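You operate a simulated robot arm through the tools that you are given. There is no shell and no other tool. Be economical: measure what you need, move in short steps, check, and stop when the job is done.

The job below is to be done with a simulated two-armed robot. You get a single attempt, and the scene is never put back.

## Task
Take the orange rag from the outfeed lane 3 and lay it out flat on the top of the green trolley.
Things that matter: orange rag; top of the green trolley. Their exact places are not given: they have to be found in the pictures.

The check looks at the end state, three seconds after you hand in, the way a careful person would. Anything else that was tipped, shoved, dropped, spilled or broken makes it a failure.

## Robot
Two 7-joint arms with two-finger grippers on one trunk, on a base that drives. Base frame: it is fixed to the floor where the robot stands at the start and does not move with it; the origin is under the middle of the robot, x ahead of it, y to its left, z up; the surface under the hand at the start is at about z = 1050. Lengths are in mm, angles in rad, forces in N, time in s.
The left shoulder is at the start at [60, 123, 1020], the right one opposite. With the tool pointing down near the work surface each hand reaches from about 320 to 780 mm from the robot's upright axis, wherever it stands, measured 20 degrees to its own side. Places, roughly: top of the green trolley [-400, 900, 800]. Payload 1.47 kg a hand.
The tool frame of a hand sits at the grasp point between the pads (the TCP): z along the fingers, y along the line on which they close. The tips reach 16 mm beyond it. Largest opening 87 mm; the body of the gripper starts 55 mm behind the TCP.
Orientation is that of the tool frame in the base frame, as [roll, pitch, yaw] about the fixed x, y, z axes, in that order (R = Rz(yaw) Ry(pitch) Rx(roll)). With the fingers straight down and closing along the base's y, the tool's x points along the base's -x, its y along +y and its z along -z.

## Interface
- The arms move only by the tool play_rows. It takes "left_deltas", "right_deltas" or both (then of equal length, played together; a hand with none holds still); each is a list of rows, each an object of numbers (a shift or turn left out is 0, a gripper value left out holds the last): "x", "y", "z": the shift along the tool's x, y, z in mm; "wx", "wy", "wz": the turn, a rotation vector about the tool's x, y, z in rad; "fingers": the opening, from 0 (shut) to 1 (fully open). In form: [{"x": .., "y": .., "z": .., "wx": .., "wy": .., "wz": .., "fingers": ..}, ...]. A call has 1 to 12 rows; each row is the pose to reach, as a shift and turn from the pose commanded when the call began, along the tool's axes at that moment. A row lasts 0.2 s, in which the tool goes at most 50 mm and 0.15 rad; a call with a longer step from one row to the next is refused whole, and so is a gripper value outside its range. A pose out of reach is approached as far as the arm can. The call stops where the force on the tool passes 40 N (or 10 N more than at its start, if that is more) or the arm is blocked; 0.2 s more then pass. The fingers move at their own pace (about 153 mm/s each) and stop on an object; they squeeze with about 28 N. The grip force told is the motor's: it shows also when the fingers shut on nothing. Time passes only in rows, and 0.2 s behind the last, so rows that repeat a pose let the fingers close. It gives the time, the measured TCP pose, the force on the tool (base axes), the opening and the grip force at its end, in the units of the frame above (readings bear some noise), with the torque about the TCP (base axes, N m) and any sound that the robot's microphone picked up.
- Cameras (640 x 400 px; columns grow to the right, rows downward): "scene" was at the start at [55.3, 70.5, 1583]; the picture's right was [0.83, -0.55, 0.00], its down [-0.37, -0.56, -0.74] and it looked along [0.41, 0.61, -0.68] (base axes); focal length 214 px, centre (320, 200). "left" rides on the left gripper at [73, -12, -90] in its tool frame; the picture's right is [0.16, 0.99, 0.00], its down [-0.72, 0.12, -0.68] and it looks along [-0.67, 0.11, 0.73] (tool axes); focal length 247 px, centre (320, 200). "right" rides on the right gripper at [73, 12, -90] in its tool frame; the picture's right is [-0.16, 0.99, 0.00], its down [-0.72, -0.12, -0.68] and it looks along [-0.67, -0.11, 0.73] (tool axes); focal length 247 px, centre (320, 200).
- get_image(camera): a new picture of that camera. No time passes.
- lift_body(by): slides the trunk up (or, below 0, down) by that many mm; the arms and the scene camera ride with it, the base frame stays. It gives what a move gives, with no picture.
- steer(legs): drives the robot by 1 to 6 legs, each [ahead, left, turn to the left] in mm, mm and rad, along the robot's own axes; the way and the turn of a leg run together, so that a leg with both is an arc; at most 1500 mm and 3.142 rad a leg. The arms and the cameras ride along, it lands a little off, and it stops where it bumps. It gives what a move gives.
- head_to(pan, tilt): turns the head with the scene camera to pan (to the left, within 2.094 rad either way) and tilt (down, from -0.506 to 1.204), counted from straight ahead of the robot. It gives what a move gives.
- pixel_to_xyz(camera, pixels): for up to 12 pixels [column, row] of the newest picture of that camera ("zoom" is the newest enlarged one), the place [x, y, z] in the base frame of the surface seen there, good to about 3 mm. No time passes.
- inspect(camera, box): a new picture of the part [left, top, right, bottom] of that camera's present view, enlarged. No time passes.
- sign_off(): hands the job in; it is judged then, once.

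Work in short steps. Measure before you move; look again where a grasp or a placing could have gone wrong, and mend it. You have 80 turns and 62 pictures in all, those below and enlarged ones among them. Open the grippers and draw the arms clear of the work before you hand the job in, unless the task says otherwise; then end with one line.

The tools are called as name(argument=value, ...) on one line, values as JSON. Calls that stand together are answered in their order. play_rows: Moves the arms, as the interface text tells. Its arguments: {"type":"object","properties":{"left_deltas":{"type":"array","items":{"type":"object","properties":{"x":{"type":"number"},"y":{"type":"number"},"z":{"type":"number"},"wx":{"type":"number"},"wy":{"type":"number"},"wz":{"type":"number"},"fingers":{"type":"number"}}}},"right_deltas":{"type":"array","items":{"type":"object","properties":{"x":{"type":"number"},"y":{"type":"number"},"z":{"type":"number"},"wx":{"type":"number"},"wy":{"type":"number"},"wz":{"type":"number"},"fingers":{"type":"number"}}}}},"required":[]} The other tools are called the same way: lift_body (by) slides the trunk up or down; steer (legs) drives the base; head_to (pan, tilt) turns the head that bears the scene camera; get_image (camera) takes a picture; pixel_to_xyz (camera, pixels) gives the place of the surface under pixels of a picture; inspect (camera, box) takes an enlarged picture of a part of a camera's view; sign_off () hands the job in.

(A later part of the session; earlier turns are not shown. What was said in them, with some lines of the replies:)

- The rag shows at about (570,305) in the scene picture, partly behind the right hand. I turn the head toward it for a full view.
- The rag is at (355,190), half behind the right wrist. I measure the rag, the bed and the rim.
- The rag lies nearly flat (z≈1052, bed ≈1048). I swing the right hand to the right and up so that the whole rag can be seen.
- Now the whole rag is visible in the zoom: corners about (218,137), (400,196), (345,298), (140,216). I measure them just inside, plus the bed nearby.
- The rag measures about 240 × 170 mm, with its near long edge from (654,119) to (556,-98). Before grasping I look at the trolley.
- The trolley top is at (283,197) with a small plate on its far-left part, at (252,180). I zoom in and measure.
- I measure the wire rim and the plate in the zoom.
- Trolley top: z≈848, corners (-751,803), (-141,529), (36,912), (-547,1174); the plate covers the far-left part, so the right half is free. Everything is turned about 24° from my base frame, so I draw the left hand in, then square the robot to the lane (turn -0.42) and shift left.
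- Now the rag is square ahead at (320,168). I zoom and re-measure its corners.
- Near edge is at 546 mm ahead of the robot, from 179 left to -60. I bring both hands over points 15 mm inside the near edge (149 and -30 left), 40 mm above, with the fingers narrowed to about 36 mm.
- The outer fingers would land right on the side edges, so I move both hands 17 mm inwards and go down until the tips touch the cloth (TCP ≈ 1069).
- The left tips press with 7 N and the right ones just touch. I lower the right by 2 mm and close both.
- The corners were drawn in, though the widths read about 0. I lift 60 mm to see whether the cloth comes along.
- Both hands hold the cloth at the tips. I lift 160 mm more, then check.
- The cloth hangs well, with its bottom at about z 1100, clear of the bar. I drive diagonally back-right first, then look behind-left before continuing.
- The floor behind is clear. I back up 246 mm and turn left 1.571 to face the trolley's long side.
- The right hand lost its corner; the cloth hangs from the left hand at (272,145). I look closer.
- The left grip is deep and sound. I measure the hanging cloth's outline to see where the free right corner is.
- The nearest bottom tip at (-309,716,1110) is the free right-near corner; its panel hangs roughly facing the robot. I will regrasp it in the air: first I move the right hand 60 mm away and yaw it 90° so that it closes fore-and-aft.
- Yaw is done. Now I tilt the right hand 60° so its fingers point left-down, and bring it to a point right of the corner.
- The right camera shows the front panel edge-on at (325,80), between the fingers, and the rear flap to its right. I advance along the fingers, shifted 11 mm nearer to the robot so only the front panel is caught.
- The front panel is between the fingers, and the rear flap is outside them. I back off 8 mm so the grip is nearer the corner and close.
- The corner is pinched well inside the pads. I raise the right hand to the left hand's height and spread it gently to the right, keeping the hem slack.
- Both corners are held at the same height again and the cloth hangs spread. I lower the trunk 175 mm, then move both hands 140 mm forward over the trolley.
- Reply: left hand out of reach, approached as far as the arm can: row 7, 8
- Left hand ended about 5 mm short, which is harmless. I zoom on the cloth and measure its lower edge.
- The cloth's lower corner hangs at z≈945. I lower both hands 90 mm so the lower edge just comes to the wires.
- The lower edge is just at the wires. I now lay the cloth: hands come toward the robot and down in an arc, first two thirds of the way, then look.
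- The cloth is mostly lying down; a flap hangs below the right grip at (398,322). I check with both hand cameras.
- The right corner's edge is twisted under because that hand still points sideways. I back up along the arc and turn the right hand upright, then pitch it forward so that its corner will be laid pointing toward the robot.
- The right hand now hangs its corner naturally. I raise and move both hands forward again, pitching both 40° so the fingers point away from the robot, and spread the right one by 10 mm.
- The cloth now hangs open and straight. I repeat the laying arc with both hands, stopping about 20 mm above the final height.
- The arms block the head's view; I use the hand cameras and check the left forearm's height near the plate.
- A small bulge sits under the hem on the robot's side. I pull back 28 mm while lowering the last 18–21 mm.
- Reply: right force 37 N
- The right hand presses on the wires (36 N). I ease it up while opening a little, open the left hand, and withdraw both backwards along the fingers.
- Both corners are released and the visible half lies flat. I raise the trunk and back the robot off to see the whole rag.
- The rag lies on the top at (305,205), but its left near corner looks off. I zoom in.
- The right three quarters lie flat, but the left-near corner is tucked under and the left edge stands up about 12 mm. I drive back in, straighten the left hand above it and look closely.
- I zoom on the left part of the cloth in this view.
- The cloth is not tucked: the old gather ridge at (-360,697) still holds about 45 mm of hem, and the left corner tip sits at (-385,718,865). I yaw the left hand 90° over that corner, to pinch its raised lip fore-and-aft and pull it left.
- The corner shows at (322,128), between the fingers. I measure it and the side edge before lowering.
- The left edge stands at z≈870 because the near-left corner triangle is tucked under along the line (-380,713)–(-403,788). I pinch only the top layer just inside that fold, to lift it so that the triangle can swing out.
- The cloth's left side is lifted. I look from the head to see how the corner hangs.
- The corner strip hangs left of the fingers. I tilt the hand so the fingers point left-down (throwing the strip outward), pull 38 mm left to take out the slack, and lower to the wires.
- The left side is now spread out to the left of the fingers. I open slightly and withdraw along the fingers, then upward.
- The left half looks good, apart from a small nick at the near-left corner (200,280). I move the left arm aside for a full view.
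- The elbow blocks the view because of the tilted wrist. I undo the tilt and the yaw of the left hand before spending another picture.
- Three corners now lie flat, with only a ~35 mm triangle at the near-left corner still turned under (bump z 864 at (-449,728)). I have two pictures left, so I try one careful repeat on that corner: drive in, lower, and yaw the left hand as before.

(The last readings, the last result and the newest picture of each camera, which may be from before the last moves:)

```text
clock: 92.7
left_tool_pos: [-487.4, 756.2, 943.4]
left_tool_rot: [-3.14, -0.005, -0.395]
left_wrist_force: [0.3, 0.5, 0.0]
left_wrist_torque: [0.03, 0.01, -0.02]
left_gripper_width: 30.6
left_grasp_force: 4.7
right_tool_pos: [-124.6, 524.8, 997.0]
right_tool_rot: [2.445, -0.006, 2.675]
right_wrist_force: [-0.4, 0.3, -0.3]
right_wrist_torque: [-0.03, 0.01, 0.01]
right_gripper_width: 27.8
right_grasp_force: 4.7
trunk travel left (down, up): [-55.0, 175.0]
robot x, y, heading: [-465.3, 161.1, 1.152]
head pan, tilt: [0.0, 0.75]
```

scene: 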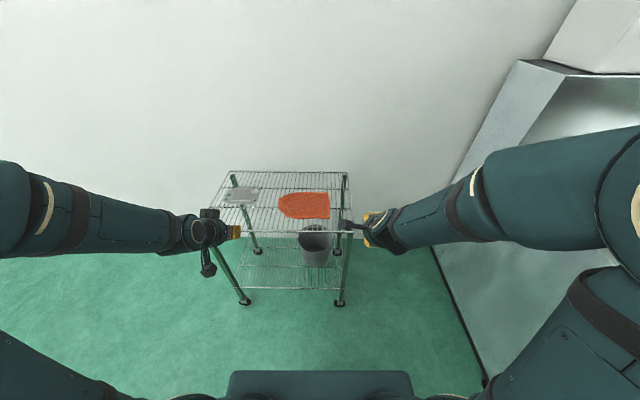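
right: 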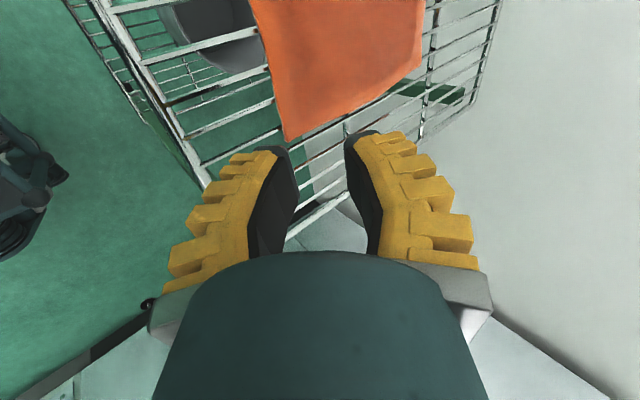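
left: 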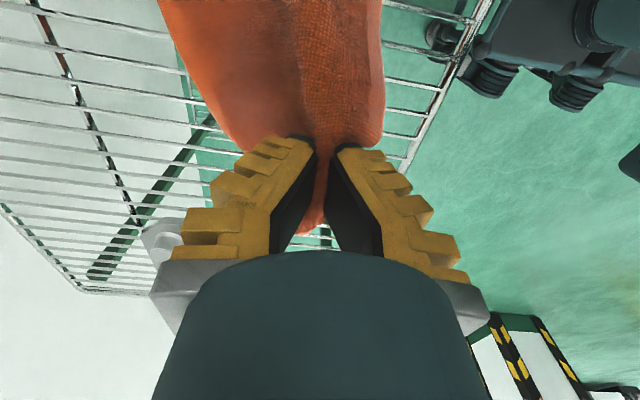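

I shift over the estimated fold middle (-476,712), yaw 0.5 rad further toward the corner's diagonal, and take a picture from the hand.

play_rows(left_deltas=[{"x": 8, "y": 9, "wz": -0.125}, {"x": 16, "y": 18, "wz": -0.25}, {"x": 24, "y": 27, "wz": -0.375}, {"x": 32, "y": 36, "wz": -0.5}])

get_image(camera="left")

```text
clock: 93.7
left_tool_pos: [-470.8, 709.5, 942.7]
left_tool_rot: [3.141, -0.006, 0.106]
left_wrist_force: [-0.1, 0.7, 0.5]
left_wrist_torque: [0.02, 0.01, 0.02]
left_gripper_width: 30.5
left_grasp_force: 4.4
right_tool_pos: [-125.5, 525.7, 996.4]
right_tool_rot: [2.446, -0.007, 2.674]
right_wrist_force: [-0.3, 1.0, -0.3]
right_wrist_torque: [0.0, 0.02, 0.01]
right_gripper_width: 28.3
right_grasp_force: 4.3
trunk travel left (down, up): [-55.0, 175.0]
robot x, y, heading: [-466.3, 163.7, 1.152]
head pan, tilt: [0.0, 0.75]
```

```text
1 pictures are left
```

left: 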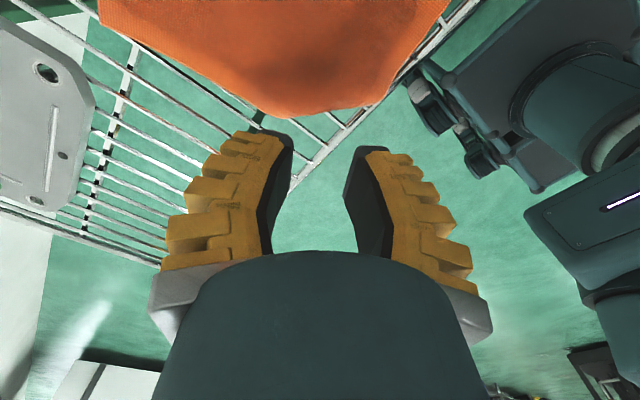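

The folded edge runs from (375,100) to (270,110), right ahead of the fingers. I measure it.

pixel_to_xyz(camera="left", pixels=[[372, 100], [345, 107], [310, 113], [280, 111], [250, 98], [330, 80], [300, 80], [360, 75], [310, 50], [400, 60], [265, 75], [215, 78]])

```text
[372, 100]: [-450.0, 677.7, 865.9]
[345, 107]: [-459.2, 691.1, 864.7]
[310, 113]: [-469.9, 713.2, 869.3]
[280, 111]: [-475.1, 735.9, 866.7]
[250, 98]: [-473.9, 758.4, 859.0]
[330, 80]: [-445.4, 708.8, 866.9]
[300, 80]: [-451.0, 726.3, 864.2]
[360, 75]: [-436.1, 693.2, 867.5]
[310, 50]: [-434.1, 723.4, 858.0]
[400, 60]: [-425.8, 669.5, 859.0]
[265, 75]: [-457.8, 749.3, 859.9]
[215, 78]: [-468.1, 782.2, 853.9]
```

The fold runs (-450,678)–(-475,736). I pinch the top layer 22 mm inside it, centred at (-444,716), and lift 70 mm.

play_rows(left_deltas=[{"x": 27.5, "y": -3.6, "z": 10, "wz": -0.1}, {"x": 27.5, "y": -3.6, "z": 35, "wz": -0.2}, {"x": 27.5, "y": -3.6, "z": 55, "wz": -0.2}, {"x": 27.5, "y": -3.6, "z": 66, "wz": -0.2}, {"x": 27.5, "y": -3.6, "z": 72, "wz": -0.2}, {"x": 27.5, "y": -3.6, "z": 72, "wz": -0.2, "fingers": 0.15}, {"x": 27.5, "y": -3.6, "z": 72, "wz": -0.2, "fingers": 0.0}, {"x": 27.5, "y": -3.6, "z": 72, "wz": -0.2, "fingers": 0.0}, {"x": 27.5, "y": -3.6, "z": 72, "wz": -0.2, "fingers": 0.0}])

play_rows(left_deltas=[{"z": -15}, {"z": -30}, {"z": -45}, {"z": -60}, {"z": -70}, {"z": -70}])

```text
clock: 95.7
left_tool_pos: [-443.5, 716.2, 871.0]
left_tool_rot: [3.14, -0.003, 0.306]
left_wrist_force: [-0.6, 0.4, 1.5]
left_wrist_torque: [0.01, 0.03, -0.04]
left_gripper_width: 0.0
left_grasp_force: 27.8
right_tool_pos: [-124.2, 526.8, 996.7]
right_tool_rot: [2.445, -0.007, 2.674]
right_wrist_force: [0.1, 1.0, 0.4]
right_wrist_torque: [0.0, 0.01, -0.01]
right_gripper_width: 28.3
right_grasp_force: 4.3
trunk travel left (down, up): [-55.0, 175.0]
robot x, y, heading: [-461.4, 159.6, 1.148]
head pan, tilt: [0.0, 0.75]
```

```text
clock: 97.1
left_tool_pos: [-443.5, 718.1, 940.9]
left_tool_rot: [3.14, -0.004, 0.306]
left_wrist_force: [1.0, 0.0, -0.4]
left_wrist_torque: [-0.02, -0.04, -0.02]
left_gripper_width: 0.0
left_grasp_force: 28.0
right_tool_pos: [-125.6, 526.6, 997.5]
right_tool_rot: [2.445, -0.006, 2.674]
right_wrist_force: [-0.1, 0.1, 1.4]
right_wrist_torque: [-0.01, 0.01, -0.01]
right_gripper_width: 28.1
right_grasp_force: 4.6
trunk travel left (down, up): [-55.0, 175.0]
robot x, y, heading: [-461.0, 161.8, 1.153]
head pan, tilt: [0.0, 0.75]
```

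The cloth came up with the fingers. I tilt the fingers outward, overshoot slightly outward, and come down moving a little inward so the corner trails flat.

play_rows(left_deltas=[{"wy": -0.14, "x": -5}, {"wy": -0.28, "x": -10}, {"wy": -0.42, "x": -15}, {"wy": -0.56, "x": -20}, {"wy": -0.7, "x": -24, "z": 5}, {"wy": -0.7, "x": -24, "z": 20}, {"wy": -0.7, "x": -22, "z": 34}, {"wy": -0.7, "x": -18, "z": 46}, {"wy": -0.7, "x": -14, "z": 56}, {"wy": -0.7, "x": -11, "z": 64}])

play_rows(left_deltas=[{"fingers": 0.1}, {"fingers": 0.28}, {"fingers": 0.28}, {"z": -10}, {"z": -25}, {"z": -45}, {"z": -60, "x": -15}, {"z": -75, "x": -40}, {"z": -90, "x": -70}, {"z": -105, "x": -100}])

```text
clock: 99.3
left_tool_pos: [-453.5, 715.0, 875.4]
left_tool_rot: [3.14, 0.696, 0.303]
left_wrist_force: [-0.7, 0.5, 5.9]
left_wrist_torque: [0.02, 0.01, -0.02]
left_gripper_width: 0.0
left_grasp_force: 27.7
right_tool_pos: [-126.6, 525.5, 997.0]
right_tool_rot: [2.446, -0.009, 2.673]
right_wrist_force: [-0.2, -0.2, 0.6]
right_wrist_torque: [-0.01, 0.0, 0.0]
right_gripper_width: 28.2
right_grasp_force: 5.0
trunk travel left (down, up): [-55.0, 175.0]
robot x, y, heading: [-463.1, 158.8, 1.15]
head pan, tilt: [0.0, 0.75]
```

```text
clock: 101.5
left_tool_pos: [-461.3, 714.5, 1019.9]
left_tool_rot: [3.139, 0.697, 0.302]
left_wrist_force: [-0.9, -0.7, -0.4]
left_wrist_torque: [-0.02, 0.01, 0.0]
left_gripper_width: 30.4
left_grasp_force: 4.6
right_tool_pos: [-125.8, 525.7, 997.0]
right_tool_rot: [2.446, -0.007, 2.672]
right_wrist_force: [-0.5, -0.1, 1.3]
right_wrist_torque: [0.03, 0.01, 0.0]
right_gripper_width: 28.2
right_grasp_force: 4.4
trunk travel left (down, up): [-55.0, 175.0]
robot x, y, heading: [-466.6, 156.4, 1.152]
head pan, tilt: [0.0, 0.75]
```

Released. I raise the trunk, back off, and straighten the left hand so the last picture is unobstructed.

lift_body(by=120)

steer(legs=[[-250, 0, 0]])

play_rows(left_deltas=[{"wy": 0.14}, {"wy": 0.28}, {"wy": 0.42}, {"wy": 0.56}, {"wy": 0.7}])

play_rows(left_deltas=[{"wz": 0.145, "x": -10}, {"wz": 0.29, "x": -20}, {"wz": 0.435, "x": -30}, {"wz": 0.58, "x": -40}, {"wz": 0.725, "x": -60}, {"wz": 0.87, "x": -80}, {"wz": 1.015, "x": -100}, {"wz": 1.16, "x": -115}, {"wz": 1.305, "x": -130}, {"wz": 1.45, "x": -130}, {"wz": 1.595, "x": -130}, {"wz": 1.74, "x": -130}])

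play_rows(left_deltas=[{"wz": 0.13}, {"wz": 0.26}, {"wz": 0.39}, {"wz": 0.52}, {"wz": 0.52}])

```text
clock: 103.0
left_tool_pos: [-461.3, 713.9, 1139.9]
left_tool_rot: [3.138, 0.698, 0.301]
left_wrist_force: [-1.0, 0.5, -0.1]
left_wrist_torque: [0.0, 0.01, 0.02]
left_gripper_width: 30.9
left_grasp_force: 4.9
right_tool_pos: [-124.6, 525.3, 1117.1]
right_tool_rot: [2.445, -0.009, 2.673]
right_wrist_force: [-0.3, -0.4, 0.5]
right_wrist_torque: [-0.02, -0.02, -0.03]
right_gripper_width: 28.0
right_grasp_force: 4.5
trunk travel left (down, up): [-175.0, 55.0]
robot x, y, heading: [-463.1, 160.3, 1.155]
head pan, tilt: [0.0, 0.75]
```

```text
clock: 104.8
left_tool_pos: [-562.9, 488.7, 1141.0]
left_tool_rot: [3.139, 0.694, 0.307]
left_wrist_force: [-0.2, -0.1, -0.3]
left_wrist_torque: [-0.01, 0.01, -0.01]
left_gripper_width: 30.3
left_grasp_force: 4.4
right_tool_pos: [-228.1, 301.0, 1117.3]
right_tool_rot: [2.446, -0.006, 2.677]
right_wrist_force: [1.0, 0.9, -0.4]
right_wrist_torque: [0.01, -0.01, -0.01]
right_gripper_width: 28.1
right_grasp_force: 4.7
trunk travel left (down, up): [-175.0, 55.0]
robot x, y, heading: [-565.6, -61.5, 1.159]
head pan, tilt: [0.0, 0.75]
```

```text
clock: 106.0
left_tool_pos: [-565.1, 488.4, 1141.4]
left_tool_rot: [3.141, -0.008, 0.309]
left_wrist_force: [-0.2, 0.3, 0.3]
left_wrist_torque: [0.01, -0.01, 0.02]
left_gripper_width: 30.7
left_grasp_force: 4.1
right_tool_pos: [-228.5, 299.4, 1117.0]
right_tool_rot: [2.444, -0.007, 2.677]
right_wrist_force: [-0.8, -0.9, 0.3]
right_wrist_torque: [0.01, -0.01, -0.02]
right_gripper_width: 28.3
right_grasp_force: 4.1
trunk travel left (down, up): [-175.0, 55.0]
robot x, y, heading: [-564.8, -64.4, 1.156]
head pan, tilt: [0.0, 0.75]
```

```text
clock: 108.6
left_tool_pos: [-688.4, 449.6, 1139.7]
left_tool_rot: [-3.137, -0.001, -1.432]
left_wrist_force: [0.6, 0.2, -0.6]
left_wrist_torque: [0.01, 0.0, 0.02]
left_gripper_width: 30.4
left_grasp_force: 4.6
right_tool_pos: [-227.3, 300.8, 1116.4]
right_tool_rot: [2.445, -0.007, 2.678]
right_wrist_force: [0.0, -0.3, 0.5]
right_wrist_torque: [0.0, 0.0, -0.03]
right_gripper_width: 27.9
right_grasp_force: 5.0
trunk travel left (down, up): [-175.0, 55.0]
robot x, y, heading: [-565.5, -65.3, 1.154]
head pan, tilt: [0.0, 0.75]
```

```text
clock: 109.8
left_tool_pos: [-686.5, 449.4, 1139.8]
left_tool_rot: [-3.136, -0.001, -1.954]
left_wrist_force: [0.9, -0.3, 0.4]
left_wrist_torque: [0.06, 0.01, 0.0]
left_gripper_width: 30.7
left_grasp_force: 5.4
right_tool_pos: [-225.9, 301.2, 1116.0]
right_tool_rot: [2.445, -0.009, 2.678]
right_wrist_force: [-0.7, 0.5, -0.1]
right_wrist_torque: [-0.05, 0.01, 0.01]
right_gripper_width: 28.3
right_grasp_force: 4.5
trunk travel left (down, up): [-175.0, 55.0]
robot x, y, heading: [-563.1, -66.2, 1.152]
head pan, tilt: [0.0, 0.75]
```

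I spend the last picture on the result, and open the grippers fully.

inspect(camera="scene", box=[230, 170, 358, 250])

play_rows(left_deltas=[{"fingers": 1.0}, {"fingers": 1.0}], right_deltas=[{"fingers": 1.0}, {"fingers": 1.0}])

```text
5.00 times, centred on (294, 210) of scene
```

zoom: 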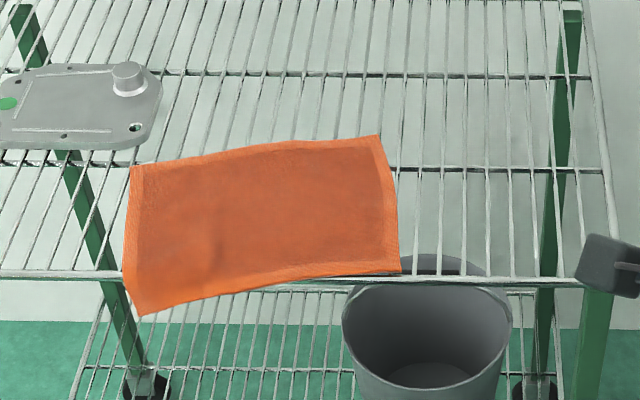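

```text
clock: 110.4
left_tool_pos: [-686.4, 448.6, 1140.2]
left_tool_rot: [-3.137, -0.001, -1.952]
left_wrist_force: [0.1, 0.0, -1.2]
left_wrist_torque: [-0.01, -0.02, 0.0]
left_gripper_width: 86.9
left_grasp_force: 0.0
right_tool_pos: [-226.9, 302.2, 1117.7]
right_tool_rot: [2.445, -0.007, 2.677]
right_wrist_force: [0.7, 0.1, 0.2]
right_wrist_torque: [0.01, 0.02, 0.03]
right_gripper_width: 87.1
right_grasp_force: 0.0
trunk travel left (down, up): [-175.0, 55.0]
robot x, y, heading: [-564.7, -66.5, 1.161]
head pan, tilt: [0.0, 0.75]
```

The corner is now unfolded, but the near-left part seems to reach past the front rim (row 275). I measure it.

pixel_to_xyz(camera="zoom", pixels=[[142, 308], [130, 280], [200, 297], [270, 282], [340, 275], [395, 267], [378, 140], [135, 170], [170, 270], [60, 276], [500, 281], [230, 260]])

```text
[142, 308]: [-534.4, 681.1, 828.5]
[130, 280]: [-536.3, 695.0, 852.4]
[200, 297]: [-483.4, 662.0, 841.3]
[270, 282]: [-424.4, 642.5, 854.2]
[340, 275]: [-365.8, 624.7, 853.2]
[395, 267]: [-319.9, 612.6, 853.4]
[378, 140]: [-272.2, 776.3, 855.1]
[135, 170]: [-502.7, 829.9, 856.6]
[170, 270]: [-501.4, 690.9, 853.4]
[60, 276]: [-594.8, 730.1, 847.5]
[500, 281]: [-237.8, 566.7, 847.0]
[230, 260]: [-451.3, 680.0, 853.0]
```

The corner is open, but the near hem overhangs the front rim by up to ~25 mm (z 828 at (-534,681)). I will drag the flat rag about 85 mm right and slightly inward with a pinch near its right edge; first I drive back in and straighten the right hand.

steer(legs=[[250, 0, 0]])

play_rows(right_deltas=[{"wx": 0.14, "fingers": 0.5}, {"wx": 0.28}, {"wx": 0.42}, {"wx": 0.56}, {"wx": 0.7}, {"wx": 0.7}])

lift_body(by=-120)

```text
clock: 112.2
left_tool_pos: [-593.4, 679.1, 1140.2]
left_tool_rot: [-3.135, 0.0, -1.941]
left_wrist_force: [-0.2, 0.5, 0.0]
left_wrist_torque: [-0.03, 0.0, 0.01]
left_gripper_width: 87.0
left_grasp_force: 0.0
right_tool_pos: [-130.2, 537.3, 1116.3]
right_tool_rot: [2.447, -0.007, 2.689]
right_wrist_force: [-0.4, 0.5, 0.4]
right_wrist_torque: [-0.01, -0.03, 0.0]
right_gripper_width: 86.6
right_grasp_force: 0.0
trunk travel left (down, up): [-175.0, 55.0]
robot x, y, heading: [-466.3, 167.7, 1.165]
head pan, tilt: [0.0, 0.75]
```

```text
clock: 113.6
left_tool_pos: [-592.7, 678.2, 1141.4]
left_tool_rot: [-3.136, 0.001, -1.94]
left_wrist_force: [0.0, 0.3, 1.1]
left_wrist_torque: [-0.01, 0.0, 0.0]
left_gripper_width: 87.2
left_grasp_force: 0.0
right_tool_pos: [-131.1, 533.3, 1117.2]
right_tool_rot: [-3.137, -0.006, 2.69]
right_wrist_force: [0.0, 0.1, -0.4]
right_wrist_torque: [0.02, -0.02, 0.0]
right_gripper_width: 49.1
right_grasp_force: 4.0
trunk travel left (down, up): [-175.0, 55.0]
robot x, y, heading: [-462.8, 168.9, 1.165]
head pan, tilt: [0.0, 0.75]
```

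```text
clock: 115.1
left_tool_pos: [-593.1, 678.5, 1020.6]
left_tool_rot: [-3.136, 0.003, -1.939]
left_wrist_force: [0.4, 0.0, 0.4]
left_wrist_torque: [0.01, 0.05, 0.0]
left_gripper_width: 87.0
left_grasp_force: 0.1
right_tool_pos: [-129.8, 535.6, 996.5]
right_tool_rot: [-3.138, -0.007, 2.691]
right_wrist_force: [-0.3, 0.0, 0.6]
right_wrist_torque: [-0.03, -0.03, -0.01]
right_gripper_width: 49.0
right_grasp_force: 3.8
trunk travel left (down, up): [-55.0, 175.0]
robot x, y, heading: [-464.5, 165.1, 1.169]
head pan, tilt: [0.0, 0.75]
```

I carry the right hand over (-326,704), 30 mm inside the right edge, and come down to z≈895.

play_rows(right_deltas=[{"x": 38, "y": 10, "z": 5}, {"x": 76, "y": 20, "z": 10}, {"x": 114, "y": 30, "z": 15}, {"x": 152, "y": 40, "z": 20}, {"x": 190, "y": 50, "z": 25}, {"x": 225, "y": 60, "z": 30}, {"x": 250, "y": 67, "z": 50}, {"x": 250, "y": 67, "z": 80}, {"x": 250, "y": 67, "z": 101}, {"x": 250, "y": 67, "z": 101}])

```text
clock: 117.3
left_tool_pos: [-593.0, 678.0, 1021.0]
left_tool_rot: [-3.137, 0.002, -1.94]
left_wrist_force: [0.2, -0.3, -0.4]
left_wrist_torque: [0.02, 0.02, -0.01]
left_gripper_width: 86.8
left_grasp_force: 0.0
right_tool_pos: [-328.0, 705.1, 897.0]
right_tool_rot: [-3.139, -0.008, 2.688]
right_wrist_force: [0.3, 0.6, 0.2]
right_wrist_torque: [-0.01, -0.01, 0.02]
right_gripper_width: 49.1
right_grasp_force: 4.4
trunk travel left (down, up): [-55.0, 175.0]
robot x, y, heading: [-463.7, 164.4, 1.167]
head pan, tilt: [0.0, 0.75]
```

I go down in small steps to touch the cloth (tips at about 852) and read the force.

play_rows(right_deltas=[{"z": 15, "fingers": 0.45}, {"z": 22}, {"z": 26}, {"z": 28}, {"z": 29}])

```text
clock: 118.5
left_tool_pos: [-593.4, 677.9, 1020.3]
left_tool_rot: [-3.136, 0.001, -1.94]
left_wrist_force: [0.6, 0.9, -0.1]
left_wrist_torque: [0.02, -0.03, 0.01]
left_gripper_width: 87.1
left_grasp_force: 0.1
right_tool_pos: [-328.7, 705.7, 869.5]
right_tool_rot: [-3.138, -0.007, 2.688]
right_wrist_force: [-0.2, 0.9, 4.1]
right_wrist_torque: [-0.01, -0.02, 0.02]
right_gripper_width: 42.4
right_grasp_force: 3.3
trunk travel left (down, up): [-55.0, 175.0]
robot x, y, heading: [-460.2, 166.3, 1.168]
head pan, tilt: [0.0, 0.75]
```

Contact at 4 N. I press 2 mm more, close, and lift 10 mm, reading the forces before I drag.

play_rows(right_deltas=[{"z": 2}, {"z": 2, "fingers": 0.2}, {"z": 2, "fingers": 0.0}, {"z": 2, "fingers": 0.0}, {"z": 2, "fingers": 0.0}, {"z": -4}, {"z": -10}])

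play_rows(right_deltas=[{"x": -7, "y": 5}, {"x": -14, "y": 10}, {"x": -21, "y": 15}, {"x": -28, "y": 21}, {"x": -35, "y": 26}, {"x": -42, "y": 32}, {"x": -49, "y": 37}, {"x": -56, "y": 42}, {"x": -62, "y": 47}, {"x": -68, "y": 52}])

```text
clock: 120.1
left_tool_pos: [-593.4, 678.3, 1019.2]
left_tool_rot: [-3.138, 0.002, -1.941]
left_wrist_force: [-0.8, -0.9, 0.1]
left_wrist_torque: [-0.01, 0.0, 0.01]
left_gripper_width: 86.9
left_grasp_force: 0.0
right_tool_pos: [-328.5, 704.7, 877.3]
right_tool_rot: [-3.136, -0.007, 2.692]
right_wrist_force: [-0.5, 0.4, 0.9]
right_wrist_torque: [-0.01, -0.01, -0.01]
right_gripper_width: 0.2
right_grasp_force: 27.6
trunk travel left (down, up): [-55.0, 175.0]
robot x, y, heading: [-461.8, 164.8, 1.172]
head pan, tilt: [0.0, 0.75]
```

```text
clock: 122.3
left_tool_pos: [-592.3, 679.1, 1020.6]
left_tool_rot: [-3.138, 0.0, -1.941]
left_wrist_force: [-1.1, 0.2, 0.0]
left_wrist_torque: [-0.02, -0.01, 0.03]
left_gripper_width: 86.6
left_grasp_force: 0.0
right_tool_pos: [-245.4, 721.0, 877.9]
right_tool_rot: [-3.14, -0.007, 2.689]
right_wrist_force: [0.1, -0.6, 0.9]
right_wrist_torque: [0.04, -0.01, 0.0]
right_gripper_width: 0.0
right_grasp_force: 27.3
trunk travel left (down, up): [-55.0, 175.0]
robot x, y, heading: [-464.9, 163.4, 1.167]
head pan, tilt: [0.0, 0.75]
```

I lower and spread-release the pinch at the same height, then check what the pixel tool still says.

play_rows(right_deltas=[{"z": 5}, {"z": 9}, {"z": 9, "fingers": 0.15}, {"z": 9, "fingers": 0.3}, {"z": 9, "fingers": 0.45}, {"z": 9, "fingers": 0.45}, {"z": 0}, {"z": -20}, {"z": -50}, {"z": -90}, {"z": -120}])

pixel_to_xyz(camera="left", pixels=[[310, 113], [345, 107], [310, 50]])

pixel_to_xyz(camera="zoom", pixels=[[142, 308], [270, 282], [395, 267]])

```text
clock: 124.7
left_tool_pos: [-593.1, 679.1, 1019.3]
left_tool_rot: [-3.137, 0.003, -1.941]
left_wrist_force: [0.2, 0.2, -0.8]
left_wrist_torque: [0.0, 0.01, 0.02]
left_gripper_width: 87.0
left_grasp_force: 0.0
right_tool_pos: [-241.9, 722.2, 998.7]
right_tool_rot: [-3.135, -0.007, 2.687]
right_wrist_force: [0.1, 0.6, 0.6]
right_wrist_torque: [-0.03, -0.02, -0.04]
right_gripper_width: 44.9
right_grasp_force: 4.6
trunk travel left (down, up): [-55.0, 175.0]
robot x, y, heading: [-462.7, 167.3, 1.169]
head pan, tilt: [0.0, 0.75]
```

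```text
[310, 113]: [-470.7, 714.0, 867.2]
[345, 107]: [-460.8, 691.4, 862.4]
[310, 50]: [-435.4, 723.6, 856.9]
```

```text
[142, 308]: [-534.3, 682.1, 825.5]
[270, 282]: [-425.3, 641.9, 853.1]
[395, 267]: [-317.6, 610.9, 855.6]
```

The pixel data are stale, so I probe by touch: with the fingers as they are, tips at 851 will press only if the cloth (top ≈ 854) now lies under the hand, where it did not before.

play_rows(right_deltas=[{"z": 45}, {"z": 90}, {"z": 115}, {"z": 124}, {"z": 128}, {"z": 130}, {"z": 131}])

```text
clock: 126.3
left_tool_pos: [-593.3, 678.3, 1020.6]
left_tool_rot: [-3.135, 0.002, -1.94]
left_wrist_force: [-0.5, 0.2, 0.4]
left_wrist_torque: [0.0, -0.03, 0.01]
left_gripper_width: 86.9
left_grasp_force: 0.0
right_tool_pos: [-244.3, 722.4, 868.0]
right_tool_rot: [-3.14, -0.007, 2.689]
right_wrist_force: [1.0, 0.6, 15.6]
right_wrist_torque: [0.03, 0.0, 0.02]
right_gripper_width: 41.9
right_grasp_force: 8.7
trunk travel left (down, up): [-55.0, 175.0]
robot x, y, heading: [-463.5, 166.5, 1.17]
head pan, tilt: [0.0, 0.75]
```

15.6 N at tip height 852 shows the cloth lies there now, so the drag worked. I lift straight off, raise the trunk, back away and open the grippers.

play_rows(right_deltas=[{"z": -10}, {"z": -40}, {"z": -80}, {"z": -120}, {"z": -120, "fingers": 1.0}, {"z": -120, "fingers": 1.0}])

lift_body(by=120)

steer(legs=[[-300, 0, 0]])

sign_off()

```text
clock: 127.7
left_tool_pos: [-593.1, 679.3, 1020.6]
left_tool_rot: [-3.137, 0.001, -1.94]
left_wrist_force: [0.1, 0.7, 0.7]
left_wrist_torque: [-0.03, 0.01, 0.03]
left_gripper_width: 87.0
left_grasp_force: 0.1
right_tool_pos: [-242.7, 722.5, 986.4]
right_tool_rot: [-3.137, -0.006, 2.689]
right_wrist_force: [-1.2, 1.1, 0.1]
right_wrist_torque: [0.06, 0.03, 0.02]
right_gripper_width: 87.0
right_grasp_force: 0.0
trunk travel left (down, up): [-55.0, 175.0]
robot x, y, heading: [-459.6, 166.4, 1.166]
head pan, tilt: [0.0, 0.75]
```

```text
clock: 129.2
left_tool_pos: [-592.8, 679.1, 1140.6]
left_tool_rot: [-3.136, 0.002, -1.939]
left_wrist_force: [-0.6, 0.0, -0.1]
left_wrist_torque: [0.03, 0.02, 0.01]
left_gripper_width: 87.1
left_grasp_force: 0.0
right_tool_pos: [-243.3, 722.6, 1103.8]
right_tool_rot: [-3.137, -0.006, 2.69]
right_wrist_force: [-1.0, 0.2, 0.0]
right_wrist_torque: [0.02, 0.02, 0.0]
right_gripper_width: 86.9
right_grasp_force: 0.1
trunk travel left (down, up): [-175.0, 55.0]
robot x, y, heading: [-465.9, 168.2, 1.173]
head pan, tilt: [0.0, 0.75]
```

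```text
clock: 131.3
left_tool_pos: [-716.8, 393.9, 1140.5]
left_tool_rot: [-3.137, 0.001, -1.933]
left_wrist_force: [-0.5, -0.6, 0.3]
left_wrist_torque: [0.04, -0.04, 0.01]
left_gripper_width: 87.0
left_grasp_force: 0.1
right_tool_pos: [-367.3, 440.1, 1106.1]
right_tool_rot: [-3.138, -0.008, 2.697]
right_wrist_force: [0.2, -0.4, -0.1]
right_wrist_torque: [0.05, -0.04, -0.03]
right_gripper_width: 87.1
right_grasp_force: 0.1
trunk travel left (down, up): [-175.0, 55.0]
robot x, y, heading: [-581.5, -118.4, 1.175]
head pan, tilt: [0.0, 0.75]
```

```text
The job is handed in.
```

The orange rag is on top of the green trolley and I've handed the job in, but I had no pictures left to check the final position. The last picture showed the rag spread flat but overhanging the front rim by about 25 mm. I then dragged it inward and confirmed only by touch that its right side had moved. Both grippers are open and the arms are clear.
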